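You operate a simulated robot arm through the tools that you are given. There is no shell and no other tool.

Carry out the task below with a simulated robot arm. There is one attempt and no reset: what you move stays moved.

Task
Start the pipe rig on the purple line and set about 20 litres a minute.
Fine: mains on and that lever open before the pump; set the flow by the black wheel; other lines stay shut.

The check looks at the end state, three seconds after you hand in, the way a careful person would. Anything else that was tipped, shoved, dropped, spilled or broken makes it a failure.

Robot
A 7-joint arm with a fingered hand, fixed in place. Base frame: the origin is on the floor under the middle of its stand, x ahead of it, y to its left, z up; the work surface is at about z = 76. Readings come in cm, degrees, newtons and seconds.
It reaches about 122.8 cm from its shoulder. Its first joint turns from -115.0 to 115.0 degrees. Payload 5 kg.
The TCP is the grasp point between the finger pads, 3.2 cm short of the fingertips. In the tool frame z runs along the fingers and y along their closing line. The gripper opens to 16 cm; its body begins 8.9 cm behind the TCP. The gripper is a hand of 4 fingers: y runs from the thumb to the fingers, the wrist lies at [0, 0, -26.7] in the tool frame.
Orientation is told as [roll, pitch, yaw] about the base's x, y, z axes, in that order, counted from this pose: with the fingers straight down and closing along the base's y, the tool's x points along the base's -x, its y along +y and its z along -z.

Tools
- The arm moves only by the tool play_rows. Its argument "steps" is one flat list of numbers, 6 for each row, row after row: the shift along the tool's x, y, z in cm, then the turn, a rotation vector about the tool's x, y, z in degrees. In form: [x, y, z, ax, ay, az, x, y, z, ax, ay, az, ...]. A call has 1 to 20 rows; each row is the pose to reach, as a shift and turn from the pose commanded when the call began, along the tool's axes at that moment. A row lasts 0.2 s, in which the tool goes at most 5 cm and 8.6 degrees; a call with a longer step from one row to the next is refused whole. A pose out of reach is approached as far as the arm can. The call stops where the force on the tool passes 40 N (or 10 N more than at its start, if that is more) or the arm is blocked; 0.2 s more then pass. In this call time passes only in rows, and 0.2 s behind the last. It gives the time, the measured TCP pose, the force on the tool (base axes), the opening and the grip force at its end, in the units of the frame above (readings bear some noise), with the torque about the TCP (base axes, N m) and any sound that the robot's microphone picked up.
- Cameras (640 x 400 px; columns grow to the right, rows downward): "scene" is fixed at [5.03, -65.02, 147.63]; the picture's right is [0.51, -0.86, 0.00], its down [-0.23, -0.14, -0.96] and it looks along [0.83, 0.49, -0.27] (base axes); focal length 349 px, centre (320, 200). "wrist" rides on the gripper at [8, -0.4, -11.4] in the tool frame; the picture's right is [0.05, 1.00, 0.00], its down [-0.82, 0.04, -0.58] and it looks along [-0.58, 0.03, 0.82] (tool axes); focal length 265 px, centre (320, 200). There is no depth. A picture from a camera that has moved, and an enlarged one, comes with that camera's place and axes in the base frame and with its lens.
- get_image(camera): a new picture of that camera. No time passes.
- slide_trunk(by): slides the trunk up (or, below 0, down) by that many cm; the arm rides with it, the base frame stays. It gives what a move gives, with no picture.
- finger_targets(finger1, finger2, finger3, thumb_bend): sets how far each is bent, from 0 (flat) to 100 (curled in); at 30 the hand is open as for a grip, at 70 the pads meet at the TCP. One left out holds its place. A second passes; each finger stops where it meets its share of the squeeze, and holds until it gets a number again. It is the only way to open and close the hand. It gives what a move gives, with no picture; readings hold the bend of each and the force on the fingers (four entries, about 0 where the hand has none), thumb and palm.
- zoom(camera, box): a new picture of the part [left, top, right, bottom] of that camera's present view, enlarged. No time passes.
- finish_job(): hands the job in; it is judged then, once.

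Places have to be worked out from the pictures, the camera data and where the tool is seen. Open the gripper and draw the arm clear of the work before you hand the job in, unless the task says otherwise.

The tools are called after ">>>" as a command line: name --argument value ..., lists and objects as JSON in quotes. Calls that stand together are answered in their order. play_rows: Moves the arm, as the interface text tells. Its arguments: {"type":"object","properties":{"steps":{"type":"array","items":{"type":"number"}}},"required":["steps"]} The other tools are called the same way: slide_trunk (by) moves the trunk up or down; finger_targets (finger1, finger2, finger3, thumb_bend) moves the fingers one by one; get_image (camera) takes a picture; zoom (camera, box) takes an enlarged picture of a part of a camera's view; finish_job () hands the job in.

At the start:

```text
clock: 0.0
tool_pos: [73.44, 0.39, 151.06]
orientation: [0.0, -0.1, -0.1]
contact_force: [-0.2, 0.4, 0.4]
wrist_torque: [-0.02, 0.0, -0.01]
opening: 16.0
gripper_force: 0.1
shape: jaw
bend: [30.0, 30.0, 30.0, 30.0]
finger forces: [0.0, 0.0, 0.0, 0.1, 0.0, 0.0]
trunk travel left (down, up): [-72.5, 26.5]
```

scene: 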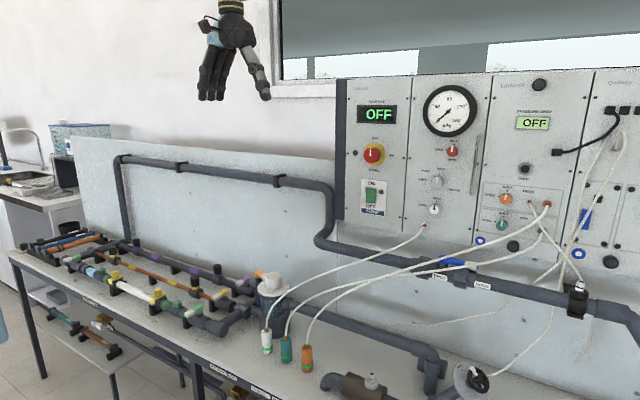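
wrist: 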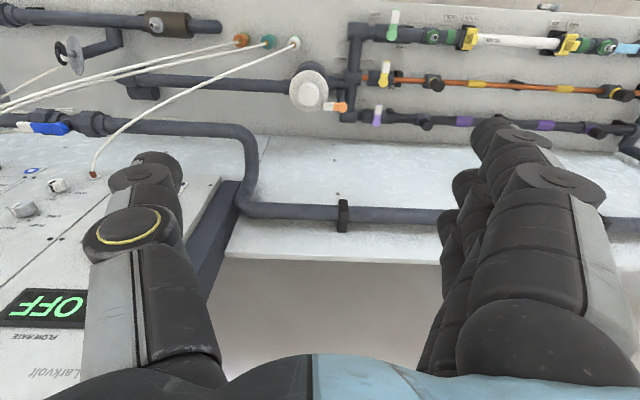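

The scene shows a pipe rig with a control panel (red/yellow mains switch, green pump rocker, dials) and pipes with coloured levers. I'll zoom in to identify each part before moving.

>>> zoom --camera "scene" --box '[330, 70, 490, 230]'

>>> zoom --camera "scene" --box '[180, 230, 340, 390]'

>>> zoom --camera "scene" --box '[30, 210, 230, 340]'

>>> zoom --camera "scene" --box '[400, 220, 640, 400]'

>>> zoom --camera "wrist" --box '[270, 0, 480, 150]'

>>> zoom --camera "wrist" --box '[430, 0, 640, 150]'

```text
2.50 times, centred on (410, 150) of scene
camera zoom: at [5.03, -65.02, 147.63], right [0.51, -0.86, 0.0], down [-0.23, -0.14, -0.96], along [0.83, 0.49, -0.27], focal length 872 px, centre (95, 325)
```

zoom: 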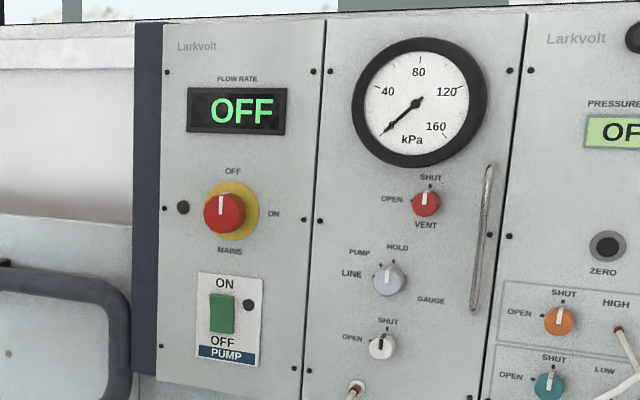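

```text
2.50 times, centred on (260, 310) of scene
camera zoom: at [5.03, -65.02, 147.63], right [0.51, -0.86, 0.0], down [-0.23, -0.14, -0.96], along [0.83, 0.49, -0.27], focal length 872 px, centre (470, -75)
```

zoom: 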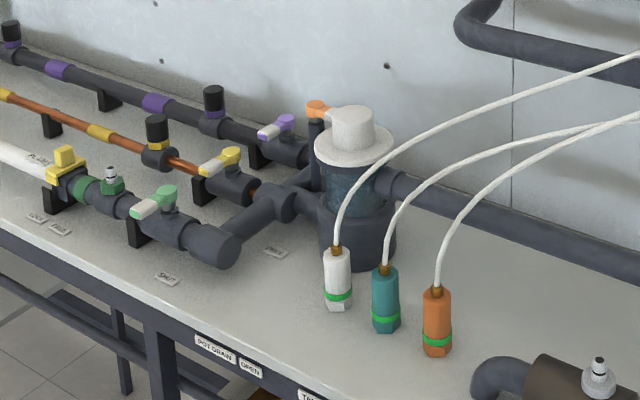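

```text
3.08 times, centred on (130, 275) of scene
camera zoom: at [5.03, -65.02, 147.63], right [0.51, -0.86, 0.0], down [-0.23, -0.14, -0.96], along [0.83, 0.49, -0.27], focal length 1074 px, centre (905, -31)
```

zoom: 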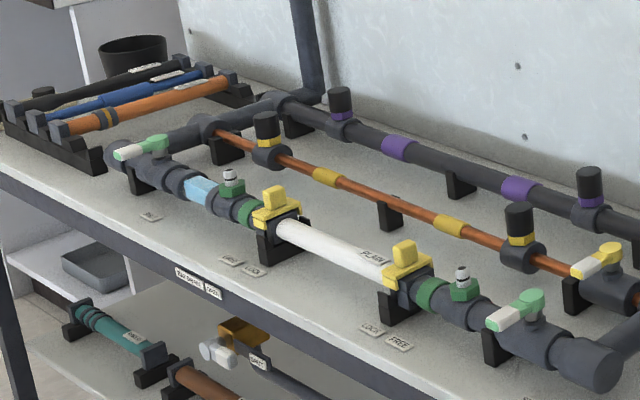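

```text
2.22 times, centred on (520, 310) of scene
camera zoom: at [5.03, -65.02, 147.63], right [0.51, -0.86, 0.0], down [-0.23, -0.14, -0.96], along [0.83, 0.49, -0.27], focal length 775 px, centre (-124, -44)
```

zoom: 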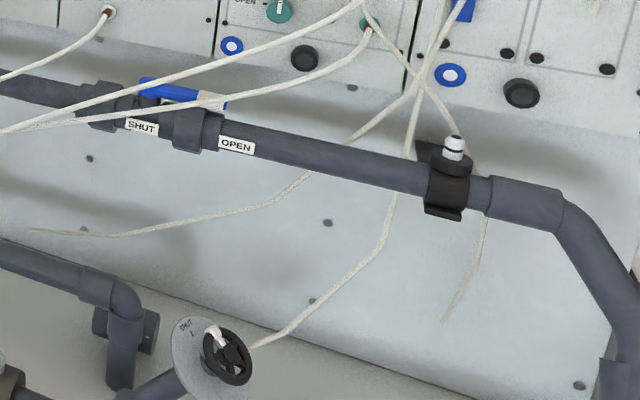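

```text
2.67 times, centred on (375, 75) of wrist
camera zoom: at [65.37, -0.13, 162.5], right [-0.05, 1.0, 0.0], down [0.82, 0.04, 0.58], along [0.58, 0.03, -0.82], focal length 708 px, centre (173, 533)
```

zoom: 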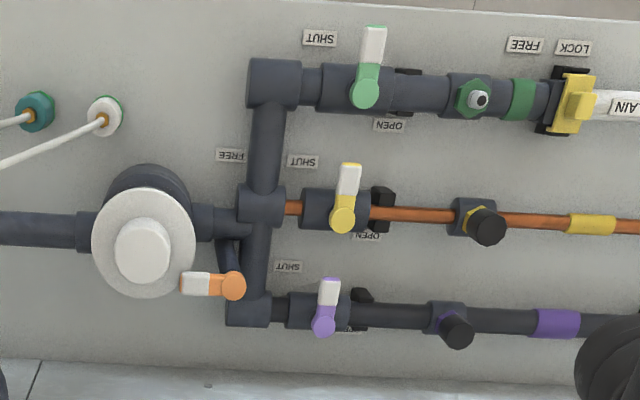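

```text
2.67 times, centred on (535, 75) of wrist
camera zoom: at [65.37, -0.13, 162.5], right [-0.05, 1.0, 0.0], down [0.82, 0.04, 0.58], along [0.58, 0.03, -0.82], focal length 708 px, centre (-253, 533)
```

zoom: 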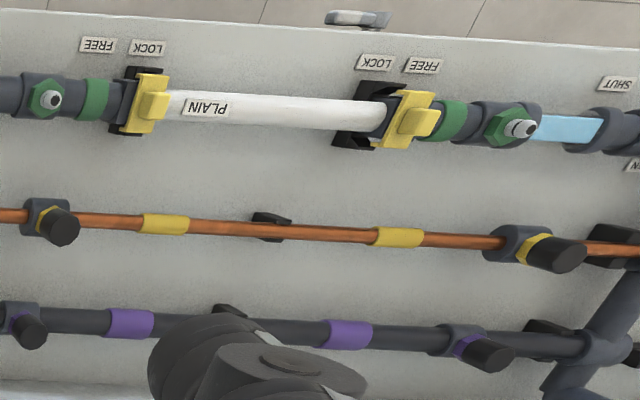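

The panel plane appears to be near x≈95, the purple lever pivot near (91, 17.5, 85), and the black wheel near (77, -62, 89). I'll zoom further on labels and levers to understand their states.

>>> zoom --camera "scene" --box '[345, 130, 405, 220]'

>>> zoom --camera "scene" --box '[420, 245, 520, 307]'

>>> zoom --camera "scene" --box '[430, 350, 510, 400]'

>>> zoom --camera "scene" --box '[210, 255, 290, 305]'

>>> zoom --camera "wrist" --box '[0, 0, 200, 150]'

>>> zoom --camera "scene" --box '[480, 70, 640, 290]'

>>> zoom --camera "scene" --box '[60, 300, 320, 400]'

```text
4.44 times, centred on (375, 175) of scene
camera zoom: at [5.03, -65.02, 147.63], right [0.51, -0.86, 0.0], down [-0.23, -0.14, -0.96], along [0.83, 0.49, -0.27], focal length 1551 px, centre (76, 311)
```

zoom: 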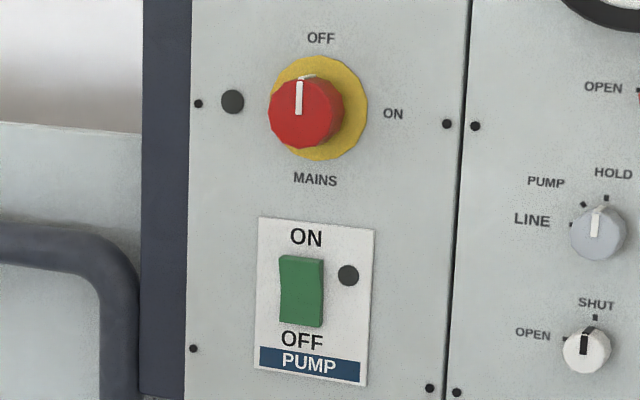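

```text
6.40 times, centred on (470, 276) of scene
camera zoom: at [5.03, -65.02, 147.63], right [0.51, -0.86, 0.0], down [-0.23, -0.14, -0.96], along [0.83, 0.49, -0.27], focal length 2233 px, centre (-640, -286)
```

zoom: 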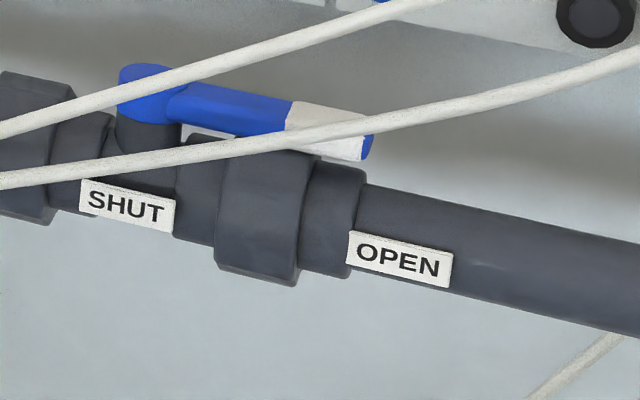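

```text
8.00 times, centred on (470, 375) of scene
camera zoom: at [5.03, -65.02, 147.63], right [0.51, -0.86, 0.0], down [-0.23, -0.14, -0.96], along [0.83, 0.49, -0.27], focal length 2791 px, centre (-880, -1200)
```

zoom: 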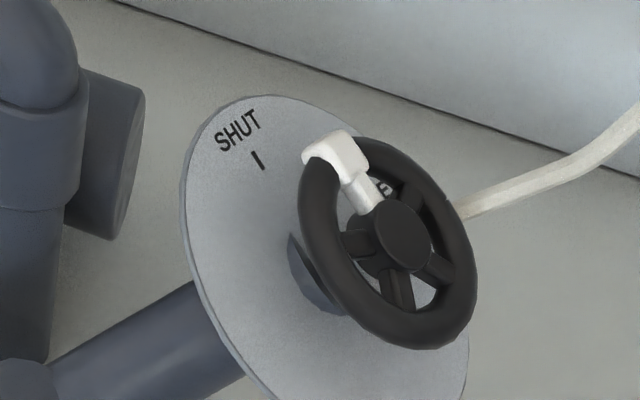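

```text
8.00 times, centred on (250, 280) of scene
camera zoom: at [5.03, -65.02, 147.63], right [0.51, -0.86, 0.0], down [-0.23, -0.14, -0.96], along [0.83, 0.49, -0.27], focal length 2791 px, centre (880, -440)
```

zoom: 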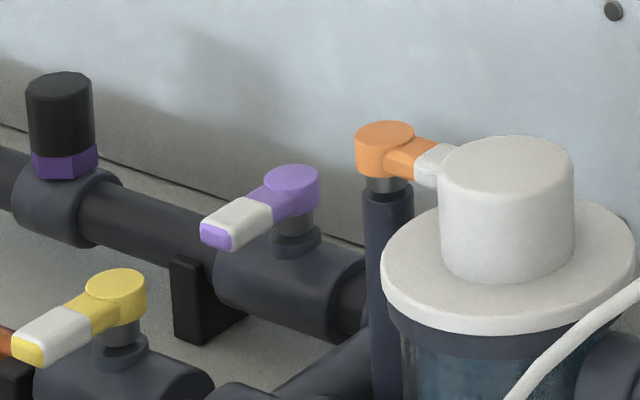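

```text
2.67 times, centred on (100, 75) of wrist
camera zoom: at [65.37, -0.13, 162.5], right [-0.05, 1.0, 0.0], down [0.82, 0.04, 0.58], along [0.58, 0.03, -0.82], focal length 708 px, centre (907, 533)
```

zoom: 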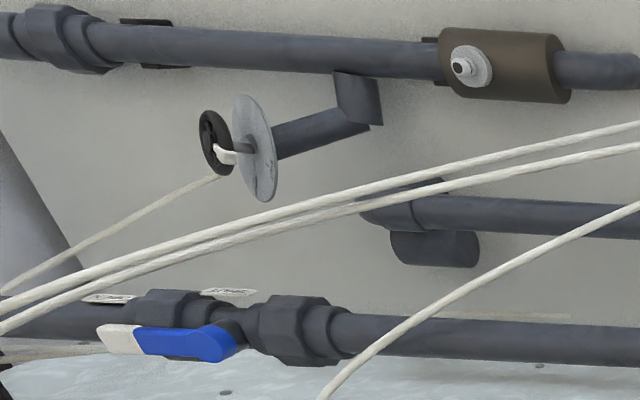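

```text
1.82 times, centred on (560, 180) of scene
camera zoom: at [5.03, -65.02, 147.63], right [0.51, -0.86, 0.0], down [-0.23, -0.14, -0.96], along [0.83, 0.49, -0.27], focal length 634 px, centre (-116, 236)
```

zoom: 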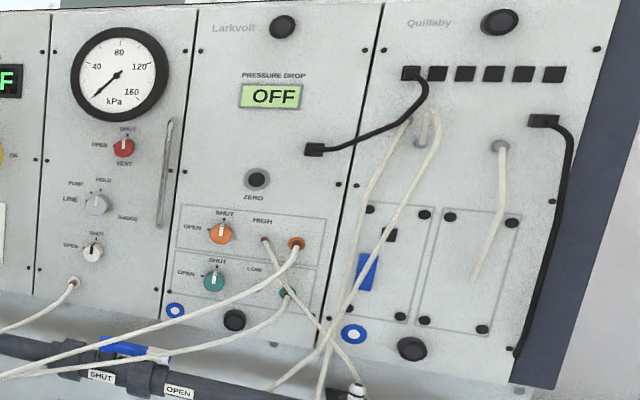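

```text
2.46 times, centred on (190, 350) of scene
camera zoom: at [5.03, -65.02, 147.63], right [0.51, -0.86, 0.0], down [-0.23, -0.14, -0.96], along [0.83, 0.49, -0.27], focal length 859 px, centre (640, -169)
```

zoom: 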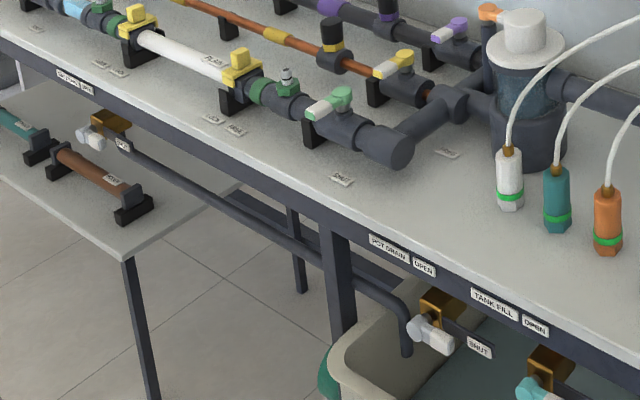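

The blue main valve is already at OPEN. The purple, yellow and green levers all stand across their pipes at SHUT, and the OPEN labels sit on the +y side. I'll swing the hand to point forward (fingers along +x) well in front of the mains knob, which I estimate at (92, -30, 134).

>>> play_rows --steps '[0.9, -2.5, 1.4, 0, -7.5, 0, 1.7, -5, 2.8, 0, -15, 0, 2.6, -7.5, 4.2, 0, -22.5, 0, 3.5, -10, 5.7, 0, -30, 0, 4.3, -12.5, 7, 0, -37.5, 0, 5.2, -15, 8.5, 0, -45, 0, 6, -17.5, 10, 0, -52.5, 0, 7, -20, 11.3, 0, -60, 0, 7.8, -22.5, 12.7, 0, -67.5, 0, 8.7, -25, 14.2, 0, -75, 0, 9.5, -27.5, 15.6, 0, -82.5, 0, 10.4, -30.4, 17, 0, -90, 0]'

```text
clock: 2.8
tool_pos: [54.74, -46.04, 130.93]
orientation: [-3.1, -67.3, -38.7]
contact_force: [0.8, 1.2, 0.2]
wrist_torque: [-0.04, 0.04, -0.08]
opening: 16.0
gripper_force: 0.1
shape: jaw
bend: [30.0, 30.0, 30.0, 30.0]
finger forces: [0.0, 0.0, 0.0, 0.0, 0.0, 0.0]
out of reach, approached as far as the arm can: row 7, 8, 9, 10, 11
trunk travel left (down, up): [-72.5, 26.5]
stopped in row 12: the arm was blocked; the commanded pose is now the measured one
```

The arm got blocked, since that pose put the wrist too near the stand. I'll look at where the arm is now.

>>> get_image --camera "scene"

>>> get_image --camera "wrist"

```text
taken
```

scene: 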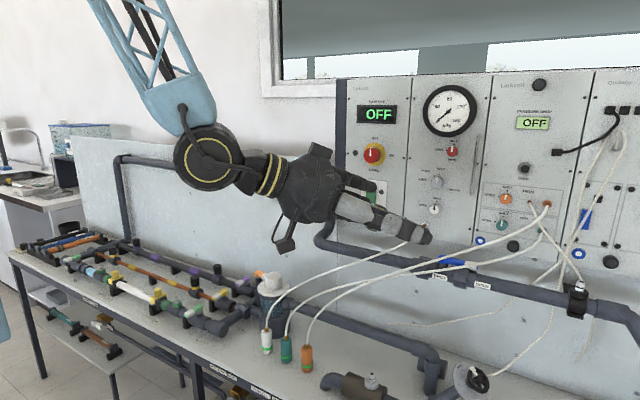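

```text
taken
camera wrist: at [44.27, -37.45, 127.94], right [0.65, 0.76, -0.07], down [-0.12, 0.19, 0.97], along [0.75, -0.62, 0.22], focal length 265 px, centre (320, 200)
```

wrist: 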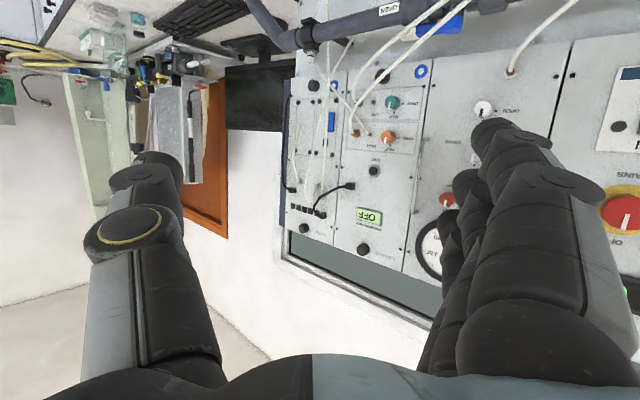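

The forearm comes down from a high shoulder, so the forward-pointing wrist reached its limit. Lowering the trunk while the hand is in front of the bench edge (x≈57 < 61) should make forward poses easier.

>>> slide_trunk --by -25

```text
clock: 5.4
tool_pos: [54.19, -46.29, 105.85]
orientation: [-2.8, -67.4, -39.2]
contact_force: [0.1, -0.3, 0.3]
wrist_torque: [-0.05, 0.02, -0.01]
opening: 16.0
gripper_force: 0.1
shape: jaw
bend: [30.0, 30.0, 30.0, 30.0]
finger forces: [0.1, 0.0, 0.0, 0.0, 0.1, 0.0]
trunk travel left (down, up): [-47.5, 51.5]
```

Trunk is down 25 cm. Now I'll rise and turn the hand to point straight at the panel, TCP toward (64, -30, 134).

>>> play_rows --steps '[-3.1, 2.25, -1.7, -5.2, -2.7, -0.9, -6.2, 4.5, -3.5, -10.4, -5.5, -1.8, -9.4, 6.8, -5.2, -15.5, -8.2, -2.7, -12.5, 9, -6.9, -20.7, -11, -3.6, -15.6, 11.3, -8.6, -25.9, -13.7, -4.5, -18.7, 13.5, -10.4, -31, -16.4, -5.4, -21.8, 15.8, -12.1, -36.2, -19.2, -6.3, -24.9, 18, -13.8, -41.4, -21.9, -7.2]'

```text
clock: 7.2
tool_pos: [64.25, -30.14, 133.82]
orientation: [74.8, -89.8, -74.7]
contact_force: [0.3, -0.3, -0.7]
wrist_torque: [0.02, 0.0, -0.03]
opening: 15.99
gripper_force: 0.1
shape: jaw
bend: [30.0, 30.0, 30.0, 30.0]
finger forces: [0.1, 0.1, 0.0, 0.1, 0.1, 0.1]
trunk travel left (down, up): [-47.5, 51.5]
```

The hand now points straight at the panel (pitch -90; roll and yaw cancel). I'll check the wrist and scene views.

>>> get_image --camera "wrist"

>>> get_image --camera "scene"

```text
taken
camera wrist: at [52.95, -30.76, 125.93], right [0.0, 1.0, -0.05], down [-0.58, 0.04, 0.82], along [0.82, 0.03, 0.58], focal length 265 px, centre (320, 200)
```

wrist: 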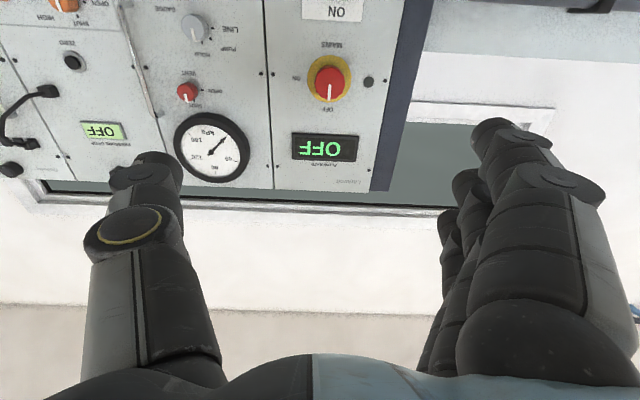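

```text
taken
```

scene: 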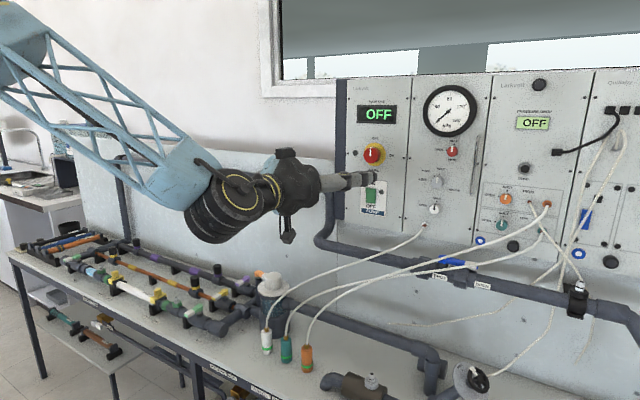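

Triangulating from both views, the mains knob centre is about (92, -28.9, 133.8) and the panel face about x=94.4. I'll advance to x≈82, centre on the knob, and pre-rotate the hand -45° about its axis so it has room to turn clockwise.

>>> play_rows --steps '[0, 0.2, 3, 0, 0, -7.5, 0, 0.4, 6, 0, 0, -15, 0, 0.6, 9, 0, 0, -22.5, 0, 0.8, 12, 0, 0, -30, 0, 1.0, 15, 0, 0, -37.5, 0, 1.25, 17.5, 0, 0, -45]'

>>> get_image --camera "wrist"

>>> zoom --camera "scene" --box '[290, 100, 450, 250]'

```text
clock: 8.6
tool_pos: [81.91, -29.14, 133.68]
orientation: [-89.8, -44.9, 89.9]
contact_force: [-0.2, -0.5, -0.1]
wrist_torque: [0.0, 0.0, 0.03]
opening: 16.0
gripper_force: 0.2
shape: jaw
bend: [30.0, 30.0, 30.0, 30.0]
finger forces: [0.0, 0.1, 0.1, 0.0, 0.0, 0.1]
trunk travel left (down, up): [-47.5, 51.5]
```

```text
taken
camera wrist: at [70.62, -35.28, 128.54], right [0.0, 0.67, -0.74], down [-0.58, 0.61, 0.55], along [0.82, 0.43, 0.39], focal length 265 px, centre (320, 200)
```

wrist: 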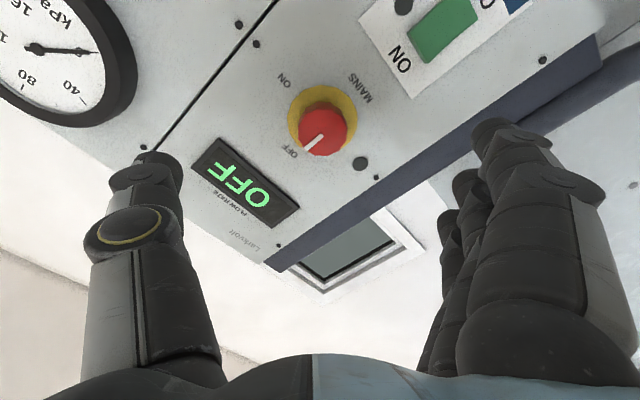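

```text
2.67 times, centred on (370, 175) of scene
camera zoom: at [5.03, -65.02, 147.63], right [0.51, -0.86, 0.0], down [-0.23, -0.14, -0.96], along [0.83, 0.49, -0.27], focal length 930 px, centre (187, 267)
```

zoom: 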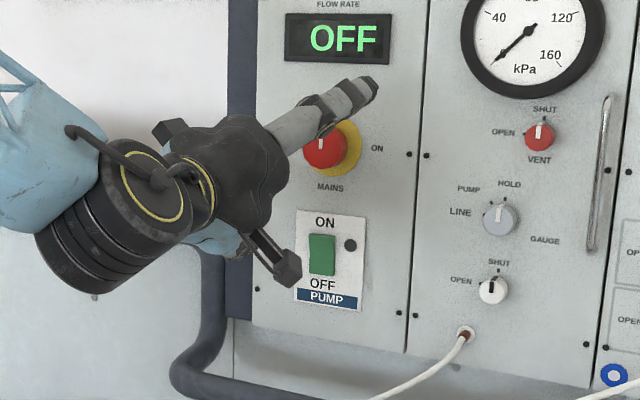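

The knob lines up with the TCP axis (knob ≈ (92, -29.1, 134)). I'll pre-close the fingers to about 50 so the tips' reach is visible, then approach.

>>> finger_targets --finger1 50 --finger2 50 --finger3 50 --thumb_bend 50

>>> get_image --camera "wrist"

>>> zoom --camera "scene" --box '[290, 100, 450, 250]'

```text
clock: 9.6
tool_pos: [81.87, -29.16, 133.74]
orientation: [-89.8, -44.9, 89.9]
contact_force: [0.0, 0.3, -0.3]
wrist_torque: [0.01, -0.01, 0.0]
opening: 9.23
gripper_force: 0.0
shape: fingers
bend: [50.0, 50.0, 50.0, 50.0]
finger forces: [0.1, 0.0, 0.1, 0.0, 0.0, 0.1]
trunk travel left (down, up): [-47.5, 51.5]
```

```text
taken
camera wrist: at [70.56, -35.28, 128.55], right [0.0, 0.67, -0.74], down [-0.58, 0.61, 0.55], along [0.82, 0.43, 0.39], focal length 265 px, centre (320, 200)
```

wrist: 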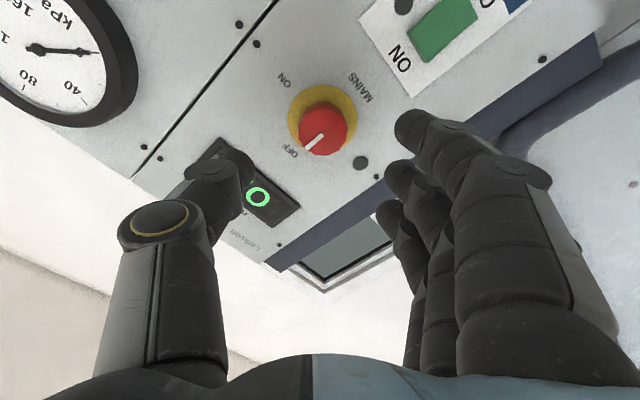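

```text
2.67 times, centred on (370, 175) of scene
camera zoom: at [5.03, -65.02, 147.63], right [0.51, -0.86, 0.0], down [-0.23, -0.14, -0.96], along [0.83, 0.49, -0.27], focal length 930 px, centre (187, 267)
```

zoom: 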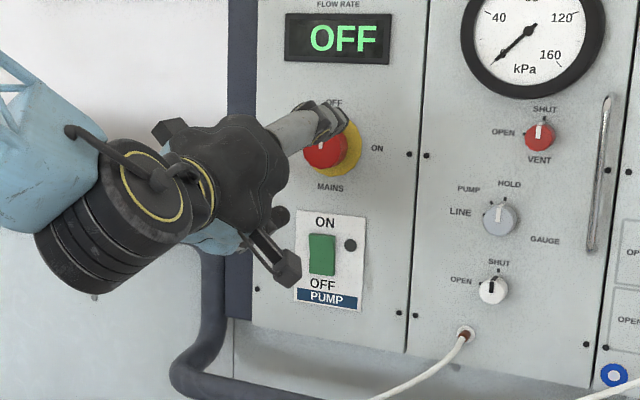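

Pre-closed hand clears the panel features. Advancing 7.5 cm toward the panel so the fingertips surround the knob.

>>> play_rows --steps '[0, 0, 2.5, 0, 0, 0, 0, 0, 5, 0, 0, 0, 0, 0, 6.5, 0, 0, 0, 0, 0, 7.5, 0, 0, 0]'

>>> get_image --camera "wrist"

>>> zoom --camera "scene" --box '[310, 100, 430, 210]'

```text
clock: 10.6
tool_pos: [89.33, -29.12, 133.83]
orientation: [-89.9, -45.1, 89.9]
contact_force: [-1.0, 0.9, -0.5]
wrist_torque: [0.05, -0.03, -0.02]
opening: 9.21
gripper_force: 0.1
shape: fingers
bend: [50.0, 50.0, 50.0, 50.0]
finger forces: [0.1, 0.0, 0.0, 0.0, 0.1, 0.0]
trunk travel left (down, up): [-47.5, 51.5]
```

```text
taken
camera wrist: at [77.99, -35.19, 128.54], right [0.0, 0.67, -0.74], down [-0.58, 0.61, 0.55], along [0.82, 0.43, 0.39], focal length 265 px, centre (320, 200)
```

wrist: 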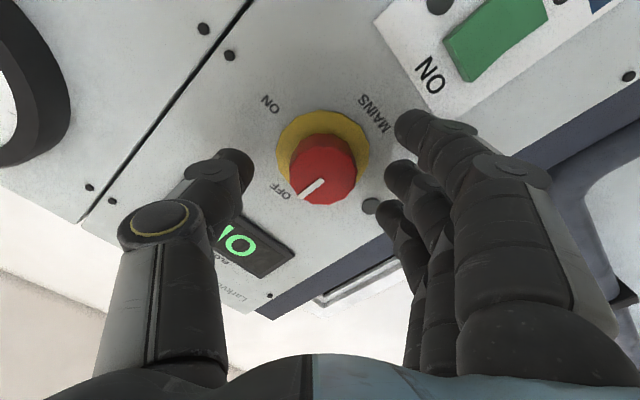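

```text
3.64 times, centred on (370, 155) of scene
camera zoom: at [5.03, -65.02, 147.63], right [0.51, -0.86, 0.0], down [-0.23, -0.14, -0.96], along [0.83, 0.49, -0.27], focal length 1269 px, centre (138, 364)
```

zoom: 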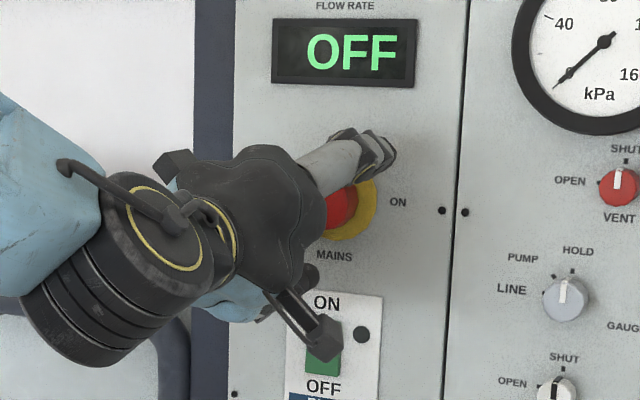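

No contact yet. The knob front seems near x≈92.3 and the panel near 95, so I'll advance 1.6 cm more, then close on the knob.

>>> play_rows --steps '[0, 0, 0.8, 0, 0, 0, 0, 0, 1.6, 0, 0, 0]'

>>> finger_targets --finger1 62 --finger2 66 --finger3 62 --thumb_bend 66

>>> get_image --camera "wrist"

```text
clock: 11.2
tool_pos: [90.91, -29.15, 133.91]
orientation: [-89.9, -45.0, 90.0]
contact_force: [-6.7, 1.8, 0.0]
wrist_torque: [-0.05, -0.27, -0.15]
opening: 9.19
gripper_force: 3.7
shape: fingers
bend: [50.0, 50.0, 50.0, 50.0]
finger forces: [0.0, 0.2, 0.4, 0.0, 6.0, 0.1]
trunk travel left (down, up): [-47.5, 51.5]
```

```text
clock: 12.2
tool_pos: [91.08, -29.15, 133.93]
orientation: [-89.9, -45.1, 89.9]
contact_force: [1.4, 1.3, -0.3]
wrist_torque: [0.03, 0.04, 0.01]
opening: 4.71
gripper_force: 6.9
shape: fingers
bend: [62.0, 60.0, 62.0, 64.0]
finger forces: [0.0, 7.3, 0.1, 0.0, 6.8, 0.0]
trunk travel left (down, up): [-47.5, 51.5]
```

```text
taken
camera wrist: at [79.68, -35.24, 128.61], right [0.0, 0.67, -0.74], down [-0.58, 0.61, 0.55], along [0.82, 0.43, 0.39], focal length 265 px, centre (320, 200)
```

wrist: 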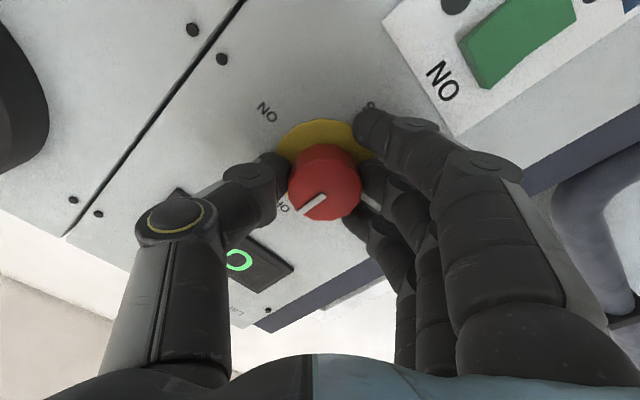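

The knob is held between finger 2 and thumb (~7 N each, 4.7 cm). Now I turn it clockwise 90° about the tool axis.

>>> play_rows --steps '[0, 0, 0, 0, 0, 6, 0, 0, 0, 0, 0, 12, 0, 0, 0, 0, 0, 18, 0, 0, 0, 0, 0, 24, 0, 0, 0, 0, 0, 30, 0, 0, 0, 0, 0, 36, 0, 0, 0, 0, 0, 42, 0, 0, 0, 0, 0, 48, 0, 0, 0, 0, 0, 54, 0, 0, 0, 0, 0, 60, 0, 0, 0, 0, 0, 66, 0, 0, 0, 0, 0, 72, 0, 0, 0, 0, 0, 78, 0, 0, 0, 0, 0, 84, 0, 0, 0, 0, 0, 90, 0, 0, 0, 0, 0, 94]'

>>> get_image --camera "wrist"

>>> zoom --camera "scene" --box '[310, 90, 470, 210]'

```text
clock: 15.6
tool_pos: [90.88, -29.2, 133.78]
orientation: [89.8, -40.9, -89.9]
contact_force: [3.6, 5.1, -6.9]
wrist_torque: [-0.05, 0.17, 0.09]
opening: 4.77
gripper_force: 7.0
shape: fingers
bend: [62.0, 60.0, 62.0, 64.0]
finger forces: [0.1, 6.1, 0.0, 0.1, 7.8, 0.0]
trunk travel left (down, up): [-47.5, 51.5]
```

```text
taken
camera wrist: at [79.58, -23.39, 128.38], right [0.0, 0.69, 0.72], down [-0.58, -0.59, 0.57], along [0.82, -0.42, 0.4], focal length 265 px, centre (320, 200)
```

wrist: 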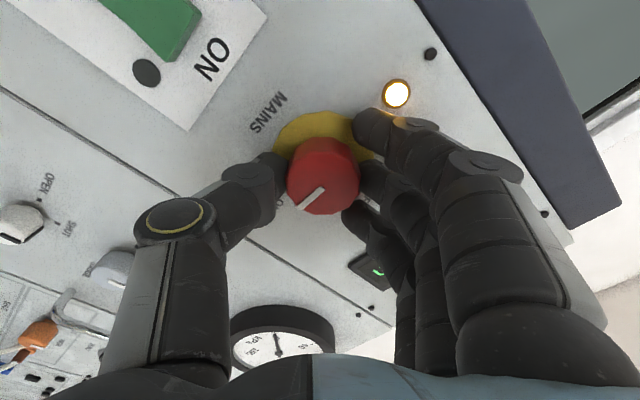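

```text
3.33 times, centred on (390, 150) of scene
camera zoom: at [5.03, -65.02, 147.63], right [0.51, -0.86, 0.0], down [-0.23, -0.14, -0.96], along [0.83, 0.49, -0.27], focal length 1163 px, centre (87, 367)
```

zoom: 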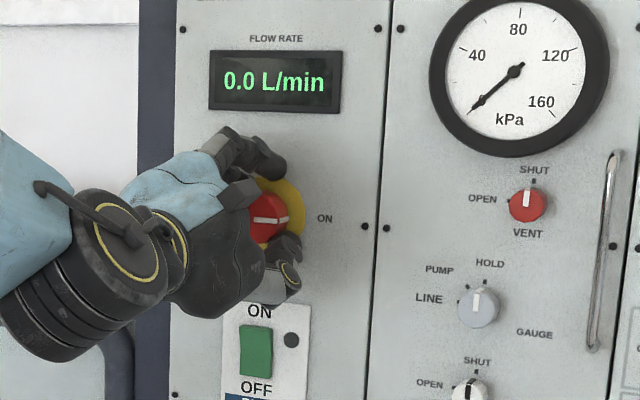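

Mains is ON: the lamp is lit, the display reads 0.0 L/min, and the pointer is at ON. I'll release slightly, then back straight off.

>>> finger_targets --finger1 54 --finger2 54 --finger3 54 --thumb_bend 57

>>> play_rows --steps '[0, 0, -1.5, 0, 0, 0, 0, 0, -4, 0, 0, 0, 0, 0, -8, 0, 0, 0, 0, 0, -12, 0, 0, 0, 0, 0, -15, 0, 0, 0]'

>>> zoom --camera "scene" --box '[310, 90, 470, 210]'

>>> get_image --camera "wrist"

```text
clock: 16.6
tool_pos: [90.85, -29.15, 133.87]
orientation: [89.8, -41.0, -90.0]
contact_force: [0.7, -0.4, 0.3]
wrist_torque: [0.01, 0.0, -0.02]
opening: 7.11
gripper_force: 0.1
shape: fingers
bend: [54.0, 54.0, 54.0, 56.0]
finger forces: [0.0, 0.0, 0.0, 0.1, 0.0, 0.0]
trunk travel left (down, up): [-47.5, 51.5]
```

```text
clock: 17.8
tool_pos: [75.78, -29.21, 133.89]
orientation: [90.0, -41.0, -89.9]
contact_force: [0.0, -0.2, -0.4]
wrist_torque: [-0.01, 0.05, 0.0]
opening: 7.11
gripper_force: 0.0
shape: fingers
bend: [54.0, 54.0, 54.0, 56.0]
finger forces: [0.0, 0.1, 0.0, 0.0, 0.1, 0.0]
trunk travel left (down, up): [-47.5, 51.5]
```

```text
3.33 times, centred on (390, 150) of scene
camera zoom: at [5.03, -65.02, 147.63], right [0.51, -0.86, 0.0], down [-0.23, -0.14, -0.96], along [0.83, 0.49, -0.27], focal length 1163 px, centre (87, 367)
```

zoom: 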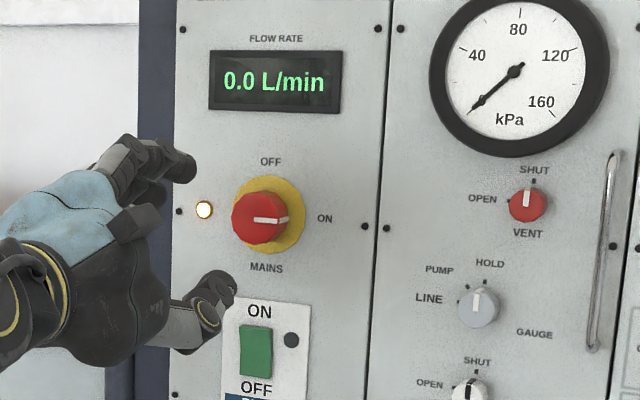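

```text
taken
camera wrist: at [64.52, -23.51, 128.44], right [0.0, 0.69, 0.72], down [-0.58, -0.59, 0.57], along [0.82, -0.42, 0.4], focal length 265 px, centre (320, 200)
```

wrist: 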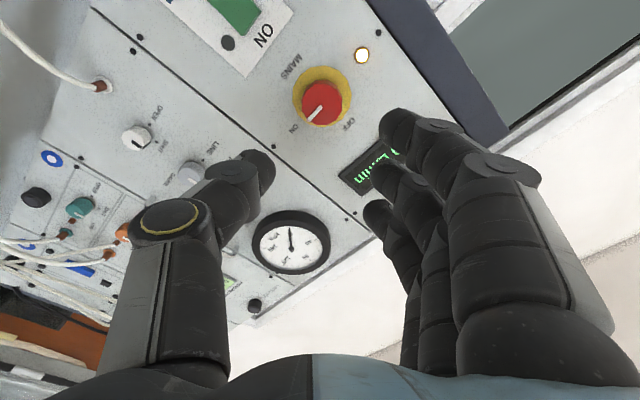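

Mains confirmed ON with the knob clear. Next is the purple lever at about (91, 17.5, 85). I'll retreat over the bench to (70, 18, 118) with the hand tilted 30° forward of straight down, closing along y.

>>> play_rows --steps '[4.17, 1.71, -0.53, 2.33, 5.11, -4.04, 8.35, 3.42, -1.05, 4.65, 10.2, -8.07, 12.5, 5.13, -1.58, 6.98, 15.3, -12.1, 16.7, 6.84, -2.1, 9.3, 20.4, -16.1, 20.9, 8.55, -2.64, 11.6, 25.5, -20.2, 25.0, 10.25, -3.16, 14.0, 30.7, -24.2, 29.2, 12.0, -3.7, 16.3, 35.8, -28.3, 33.4, 13.7, -4.2, 18.6, 40.9, -32.3, 37.6, 15.4, -4.75, 20.9, 46, -36.3, 41.7, 17.1, -5.3, 23.3, 51.1, -40.4, 45.9, 18.8, -5.8, 25.6, 56.2, -44.4]'

>>> get_image --camera "wrist"

>>> get_image --camera "scene"

```text
clock: 20.4
tool_pos: [70.76, -16.44, 111.39]
orientation: [1.9, -23.5, -30.5]
contact_force: [-0.2, -0.9, -0.1]
wrist_torque: [0.0, 0.07, 0.0]
opening: 7.19
gripper_force: 0.1
shape: fingers
bend: [54.0, 54.0, 54.0, 56.0]
finger forces: [0.0, 0.0, 0.0, 0.0, 0.0, 0.1]
trunk travel left (down, up): [-47.5, 51.5]
stopped in row 11: the arm was blocked; the commanded pose is now the measured one
```

```text
taken
camera wrist: at [60.2, -11.12, 118.78], right [0.45, 0.89, 0.01], down [0.46, -0.24, 0.86], along [0.76, -0.39, -0.52], focal length 265 px, centre (320, 200)
```

wrist: 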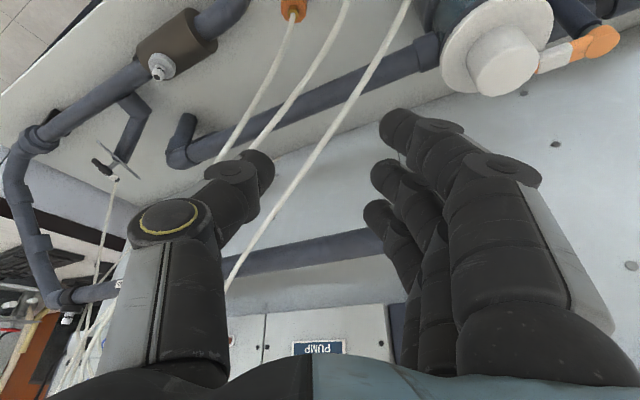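

```text
taken
```

scene: 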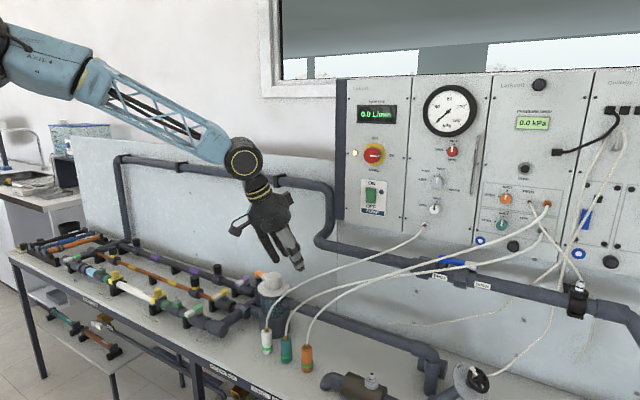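

The move stopped early without contact force, apparently a joint-limit detour. Hand is at (70.8, -16.4, 111.4). I'll re-command the remaining shift and turn from here.

>>> play_rows --steps '[1.5, 3.3, -1.4, -1.3, -0.7, -3, 3.1, 6.5, -2.7, -2.6, -1.3, -6.1, 4.6, 9.8, -4.1, -4, -2, -9.1, 6.2, 13.1, -5.5, -5.3, -2.6, -12.1, 7.7, 16.4, -6.8, -6.6, -3.3, -15.2, 9.3, 19.7, -8.2, -7.9, -3.9, -18.2, 10.8, 22.9, -9.6, -9.3, -4.6, -21.2, 12.4, 26.2, -10.9, -10.6, -5.2, -24.3, 13.9, 29.5, -12.3, -11.9, -5.9, -27.3]'

>>> get_image --camera "wrist"

```text
clock: 22.4
tool_pos: [70.2, 17.96, 118.1]
orientation: [-0.2, -30.0, 0.2]
contact_force: [0.2, -0.8, 0.0]
wrist_torque: [-0.07, 0.01, 0.0]
opening: 7.19
gripper_force: 0.1
shape: fingers
bend: [54.0, 54.0, 54.0, 56.0]
finger forces: [0.0, 0.0, 0.0, 0.0, 0.0, 0.0]
trunk travel left (down, up): [-47.5, 51.5]
```

```text
taken
camera wrist: at [57.65, 17.42, 123.98], right [-0.05, 1.0, -0.03], down [0.42, 0.05, 0.91], along [0.91, 0.03, -0.42], focal length 265 px, centre (320, 200)
```

wrist: 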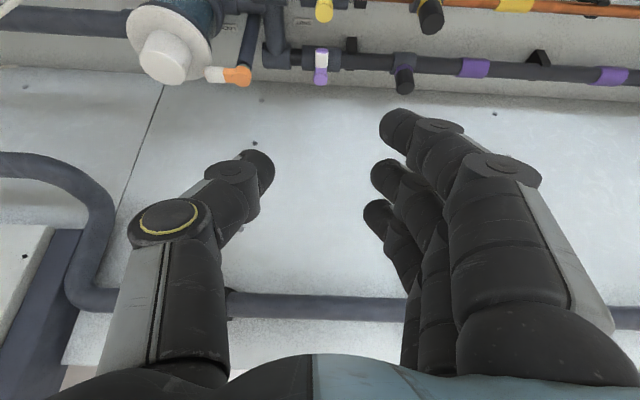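

Now at (70.2, 18, 118) with a clear view of the purple lever. Zooming to refine lever and neighbours.

>>> zoom --camera "wrist" --box '[200, 0, 440, 130]'

>>> zoom --camera "wrist" --box '[280, 20, 400, 100]'

```text
2.67 times, centred on (320, 65) of wrist
camera zoom: at [57.65, 17.42, 123.98], right [-0.05, 1.0, -0.03], down [0.42, 0.05, 0.91], along [0.91, 0.03, -0.42], focal length 708 px, centre (320, 560)
```

zoom: 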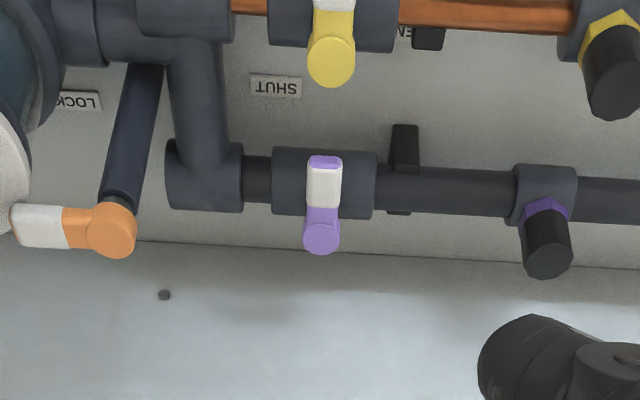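

```text
5.00 times, centred on (340, 60) of wrist
camera zoom: at [57.65, 17.42, 123.98], right [-0.05, 1.0, -0.03], down [0.42, 0.05, 0.91], along [0.91, 0.03, -0.42], focal length 1327 px, centre (220, 900)
```

zoom: 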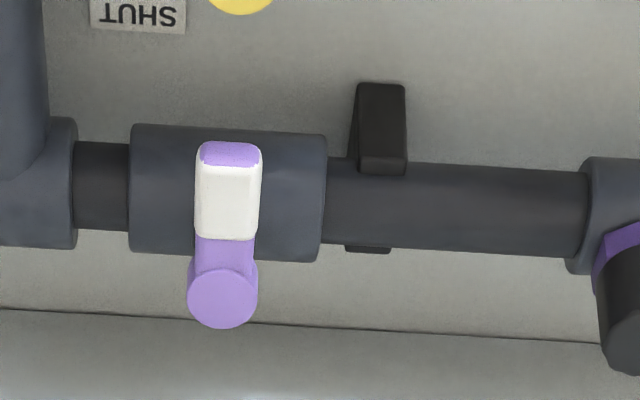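

Lever tip is near x≈86, pivot (91, 17.9), lever height z≈83.5–85, and OPEN is toward +y. I'll narrow the hand to roughly 5 cm and descend to a pre-grasp point above the lever.

>>> finger_targets --finger1 60 --finger2 60 --finger3 60 --thumb_bend 60

>>> play_rows --steps '[0.3, 0, 4.1, 0, 0, 0, 0.6, 0, 8.2, 0, 0, 0, 0.9, 0, 12.3, 0, 0, 0, 1.2, 0, 16.4, 0, 0, 0, 1.5, 0, 20.5, 0, 0, 0, 1.8, 0, 24.5, 0, 0, 0]'

>>> get_image --camera "wrist"

>>> zoom --camera "scene" --box '[180, 190, 340, 310]'

```text
clock: 23.4
tool_pos: [70.17, 17.83, 118.02]
orientation: [-0.2, -30.0, 0.2]
contact_force: [-0.6, -0.3, 0.6]
wrist_torque: [-0.02, 0.02, 0.0]
opening: 5.43
gripper_force: 0.1
shape: fingers
bend: [60.0, 60.0, 60.0, 60.0]
finger forces: [0.0, 0.0, 0.0, 0.1, 0.1, 0.0]
trunk travel left (down, up): [-47.5, 51.5]
```

```text
clock: 24.8
tool_pos: [80.76, 17.87, 96.01]
orientation: [-0.3, -30.1, 0.2]
contact_force: [0.4, 0.4, -0.4]
wrist_torque: [-0.03, -0.02, -0.01]
opening: 5.41
gripper_force: 0.1
shape: fingers
bend: [60.0, 60.0, 60.0, 60.0]
finger forces: [0.1, 0.1, 0.1, 0.0, 0.0, 0.1]
trunk travel left (down, up): [-47.5, 51.5]
```

```text
taken
camera wrist: at [68.24, 17.35, 101.88], right [-0.04, 1.0, -0.03], down [0.42, 0.04, 0.91], along [0.91, 0.03, -0.42], focal length 265 px, centre (320, 200)
```

wrist: 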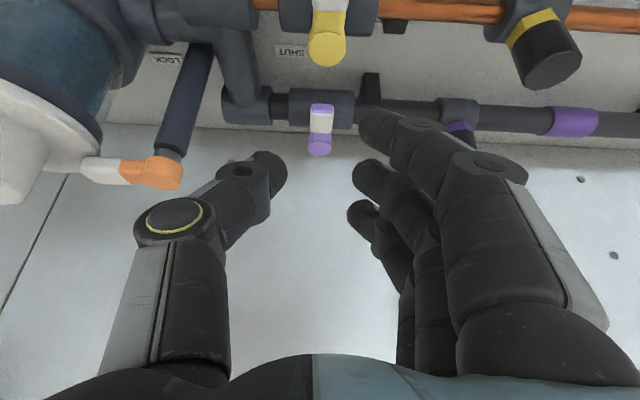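

```text
3.33 times, centred on (260, 250) of scene
camera zoom: at [5.03, -65.02, 147.63], right [0.51, -0.86, 0.0], down [-0.23, -0.14, -0.96], along [0.83, 0.49, -0.27], focal length 1163 px, centre (520, 33)
```

zoom: 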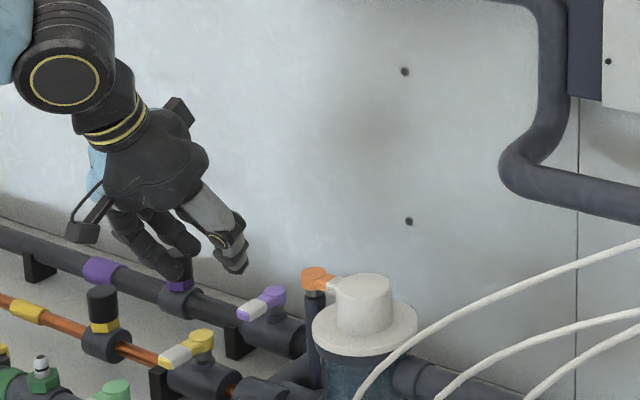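

The lever sits centred between thumb and fingers (cap ≈ (90.7, 17.9, 85.5)). Descending along the tool axis 11.5 cm so the lever lies between the pads.

>>> play_rows --steps '[0, 0, 3, 0, 0, 0, 0, 0, 6, 0, 0, 0, 0, 0, 9, 0, 0, 0, 0, 0, 11.5, 0, 0, 0]'

>>> get_image --camera "wrist"

>>> zoom --camera "scene" --box '[190, 220, 310, 310]'

```text
clock: 25.8
tool_pos: [86.76, 17.87, 85.89]
orientation: [-0.2, -30.0, 0.1]
contact_force: [-0.4, -0.6, 0.7]
wrist_torque: [-0.01, 0.0, 0.01]
opening: 5.43
gripper_force: 0.0
shape: fingers
bend: [60.0, 60.0, 60.0, 60.0]
finger forces: [0.0, 0.0, 0.0, 0.0, 0.0, 0.0]
trunk travel left (down, up): [-47.5, 51.5]
```

```text
taken
camera wrist: at [74.13, 17.31, 91.79], right [-0.04, 1.0, -0.03], down [0.42, 0.04, 0.91], along [0.91, 0.03, -0.42], focal length 265 px, centre (320, 200)
```

wrist: 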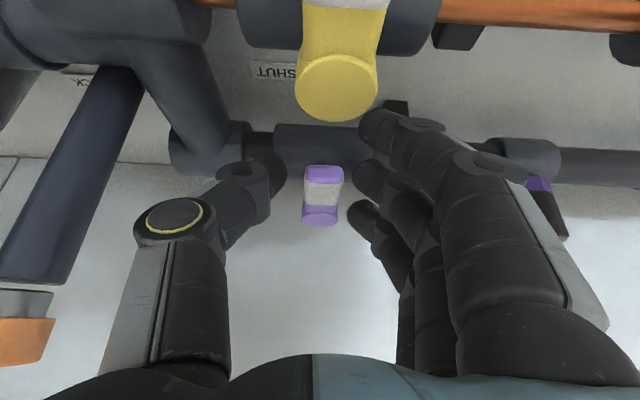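

```text
4.44 times, centred on (250, 265) of scene
camera zoom: at [5.03, -65.02, 147.63], right [0.51, -0.86, 0.0], down [-0.23, -0.14, -0.96], along [0.83, 0.49, -0.27], focal length 1551 px, centre (631, -89)
```

zoom: 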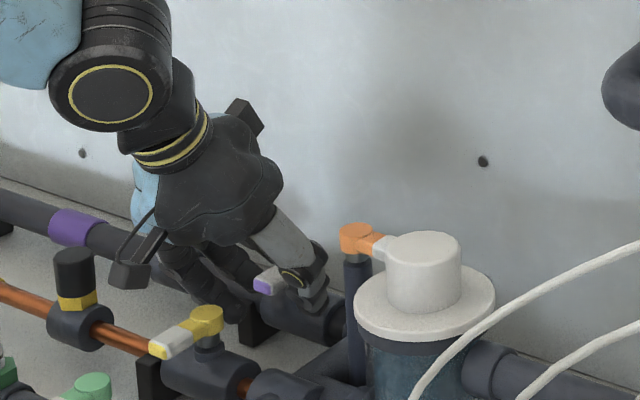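

Lever is between thumb and fingers, no contact. I'll narrow the cage a little and swing it clockwise (from above) around the pivot by 55°.

>>> finger_targets --finger1 62 --finger2 63 --finger3 62 --thumb_bend 64

>>> play_rows --steps '[-0.03, 0.49, 0.02, 3.5, 0, 6.06, -0.1, 0.98, 0.06, 7, 0, 12.1, -0.23, 1.45, 0.13, 10.5, 0, 18.2, -0.41, 1.9, 0.24, 14, 0, 24.2, -0.63, 2.32, 0.37, 17.5, 0, 30.3, -0.9, 2.71, 0.52, 21, 0, 36.4, -1.21, 3.06, 0.7, 24.5, 0, 42.4, -1.5, 3.32, 0.86, 27.5, 0, 47.6]'

>>> get_image --camera "wrist"

>>> zoom --camera "scene" --box '[190, 220, 310, 310]'

```text
clock: 26.8
tool_pos: [86.74, 17.75, 85.86]
orientation: [-0.2, -30.0, 0.1]
contact_force: [-0.6, -0.5, 0.1]
wrist_torque: [-0.05, -0.02, -0.03]
opening: 4.38
gripper_force: 0.1
shape: fingers
bend: [62.0, 63.0, 62.0, 64.0]
finger forces: [0.0, 0.0, 0.1, 0.0, 0.2, 0.0]
trunk travel left (down, up): [-47.5, 51.5]
```

```text
clock: 28.6
tool_pos: [88.22, 21.19, 85.94]
orientation: [-0.2, -30.2, -54.9]
contact_force: [-1.2, -0.8, -1.2]
wrist_torque: [-0.01, 0.0, 0.01]
opening: 4.49
gripper_force: 0.6
shape: fingers
bend: [62.0, 63.0, 62.0, 63.0]
finger forces: [0.0, 0.0, 0.0, 0.0, 1.3, 0.0]
trunk travel left (down, up): [-47.5, 51.5]
```

```text
taken
camera wrist: at [80.64, 31.22, 91.85], right [0.79, 0.61, -0.03], down [0.27, -0.32, 0.91], along [0.54, -0.73, -0.42], focal length 265 px, centre (320, 200)
```

wrist: 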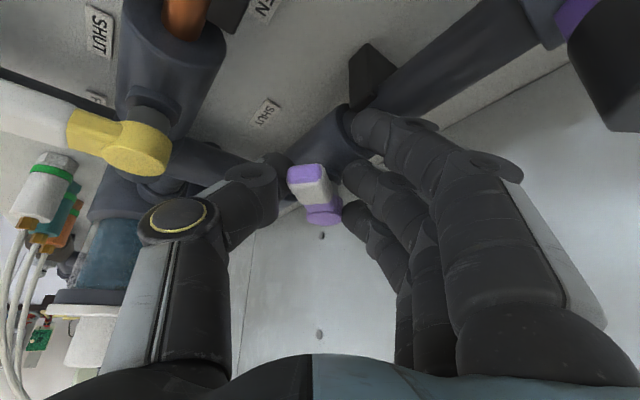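

```text
4.44 times, centred on (250, 265) of scene
camera zoom: at [5.03, -65.02, 147.63], right [0.51, -0.86, 0.0], down [-0.23, -0.14, -0.96], along [0.83, 0.49, -0.27], focal length 1551 px, centre (631, -89)
```

zoom: 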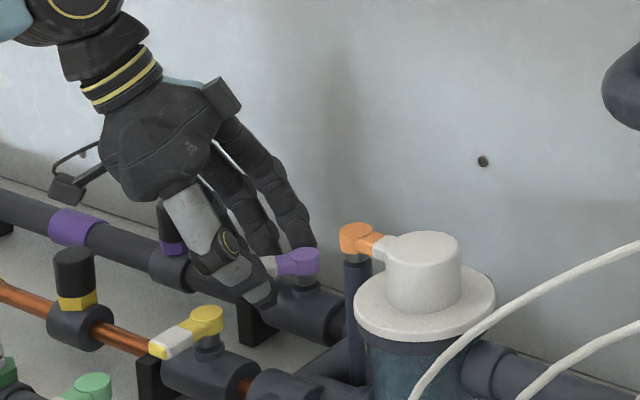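

The lever has swung to roughly 45–50° with light thumb force (1.3 N). Continuing to push it the rest of the way toward +y with the thumb and a little more yaw.

>>> play_rows --steps '[-0.1, 0.8, 0.05, 1.5, 0, 2.6, -0.2, 1.55, 0.12, 3, 0, 5.2, -0.37, 2.3, 0.22, 4.5, 0, 7.8, -0.53, 3.1, 0.3, 6, 0, 10.4, -0.68, 3.84, 0.39, 7.5, 0, 13]'

>>> get_image --camera "wrist"

>>> zoom --camera "scene" --box '[190, 220, 310, 310]'

```text
clock: 29.8
tool_pos: [91.74, 22.8, 85.9]
orientation: [-0.1, -30.2, -70.1]
contact_force: [-9.1, -1.5, 0.0]
wrist_torque: [-0.03, 0.15, -0.15]
opening: 5.07
gripper_force: 4.0
shape: fingers
bend: [62.0, 63.0, 62.0, 62.0]
finger forces: [0.0, 0.1, 0.0, 0.0, 8.1, 0.0]
trunk travel left (down, up): [-47.5, 51.5]
```

```text
taken
camera wrist: at [87.04, 34.36, 91.87], right [0.92, 0.38, -0.03], down [0.18, -0.38, 0.91], along [0.34, -0.84, -0.42], focal length 265 px, centre (320, 200)
```

wrist: 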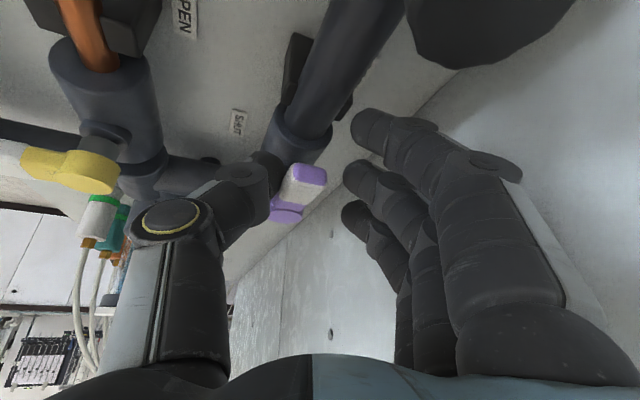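

```text
4.44 times, centred on (250, 265) of scene
camera zoom: at [5.03, -65.02, 147.63], right [0.51, -0.86, 0.0], down [-0.23, -0.14, -0.96], along [0.83, 0.49, -0.27], focal length 1551 px, centre (631, -89)
```

zoom: 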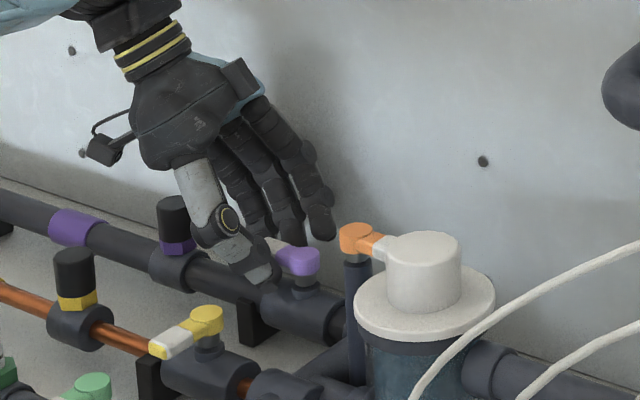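

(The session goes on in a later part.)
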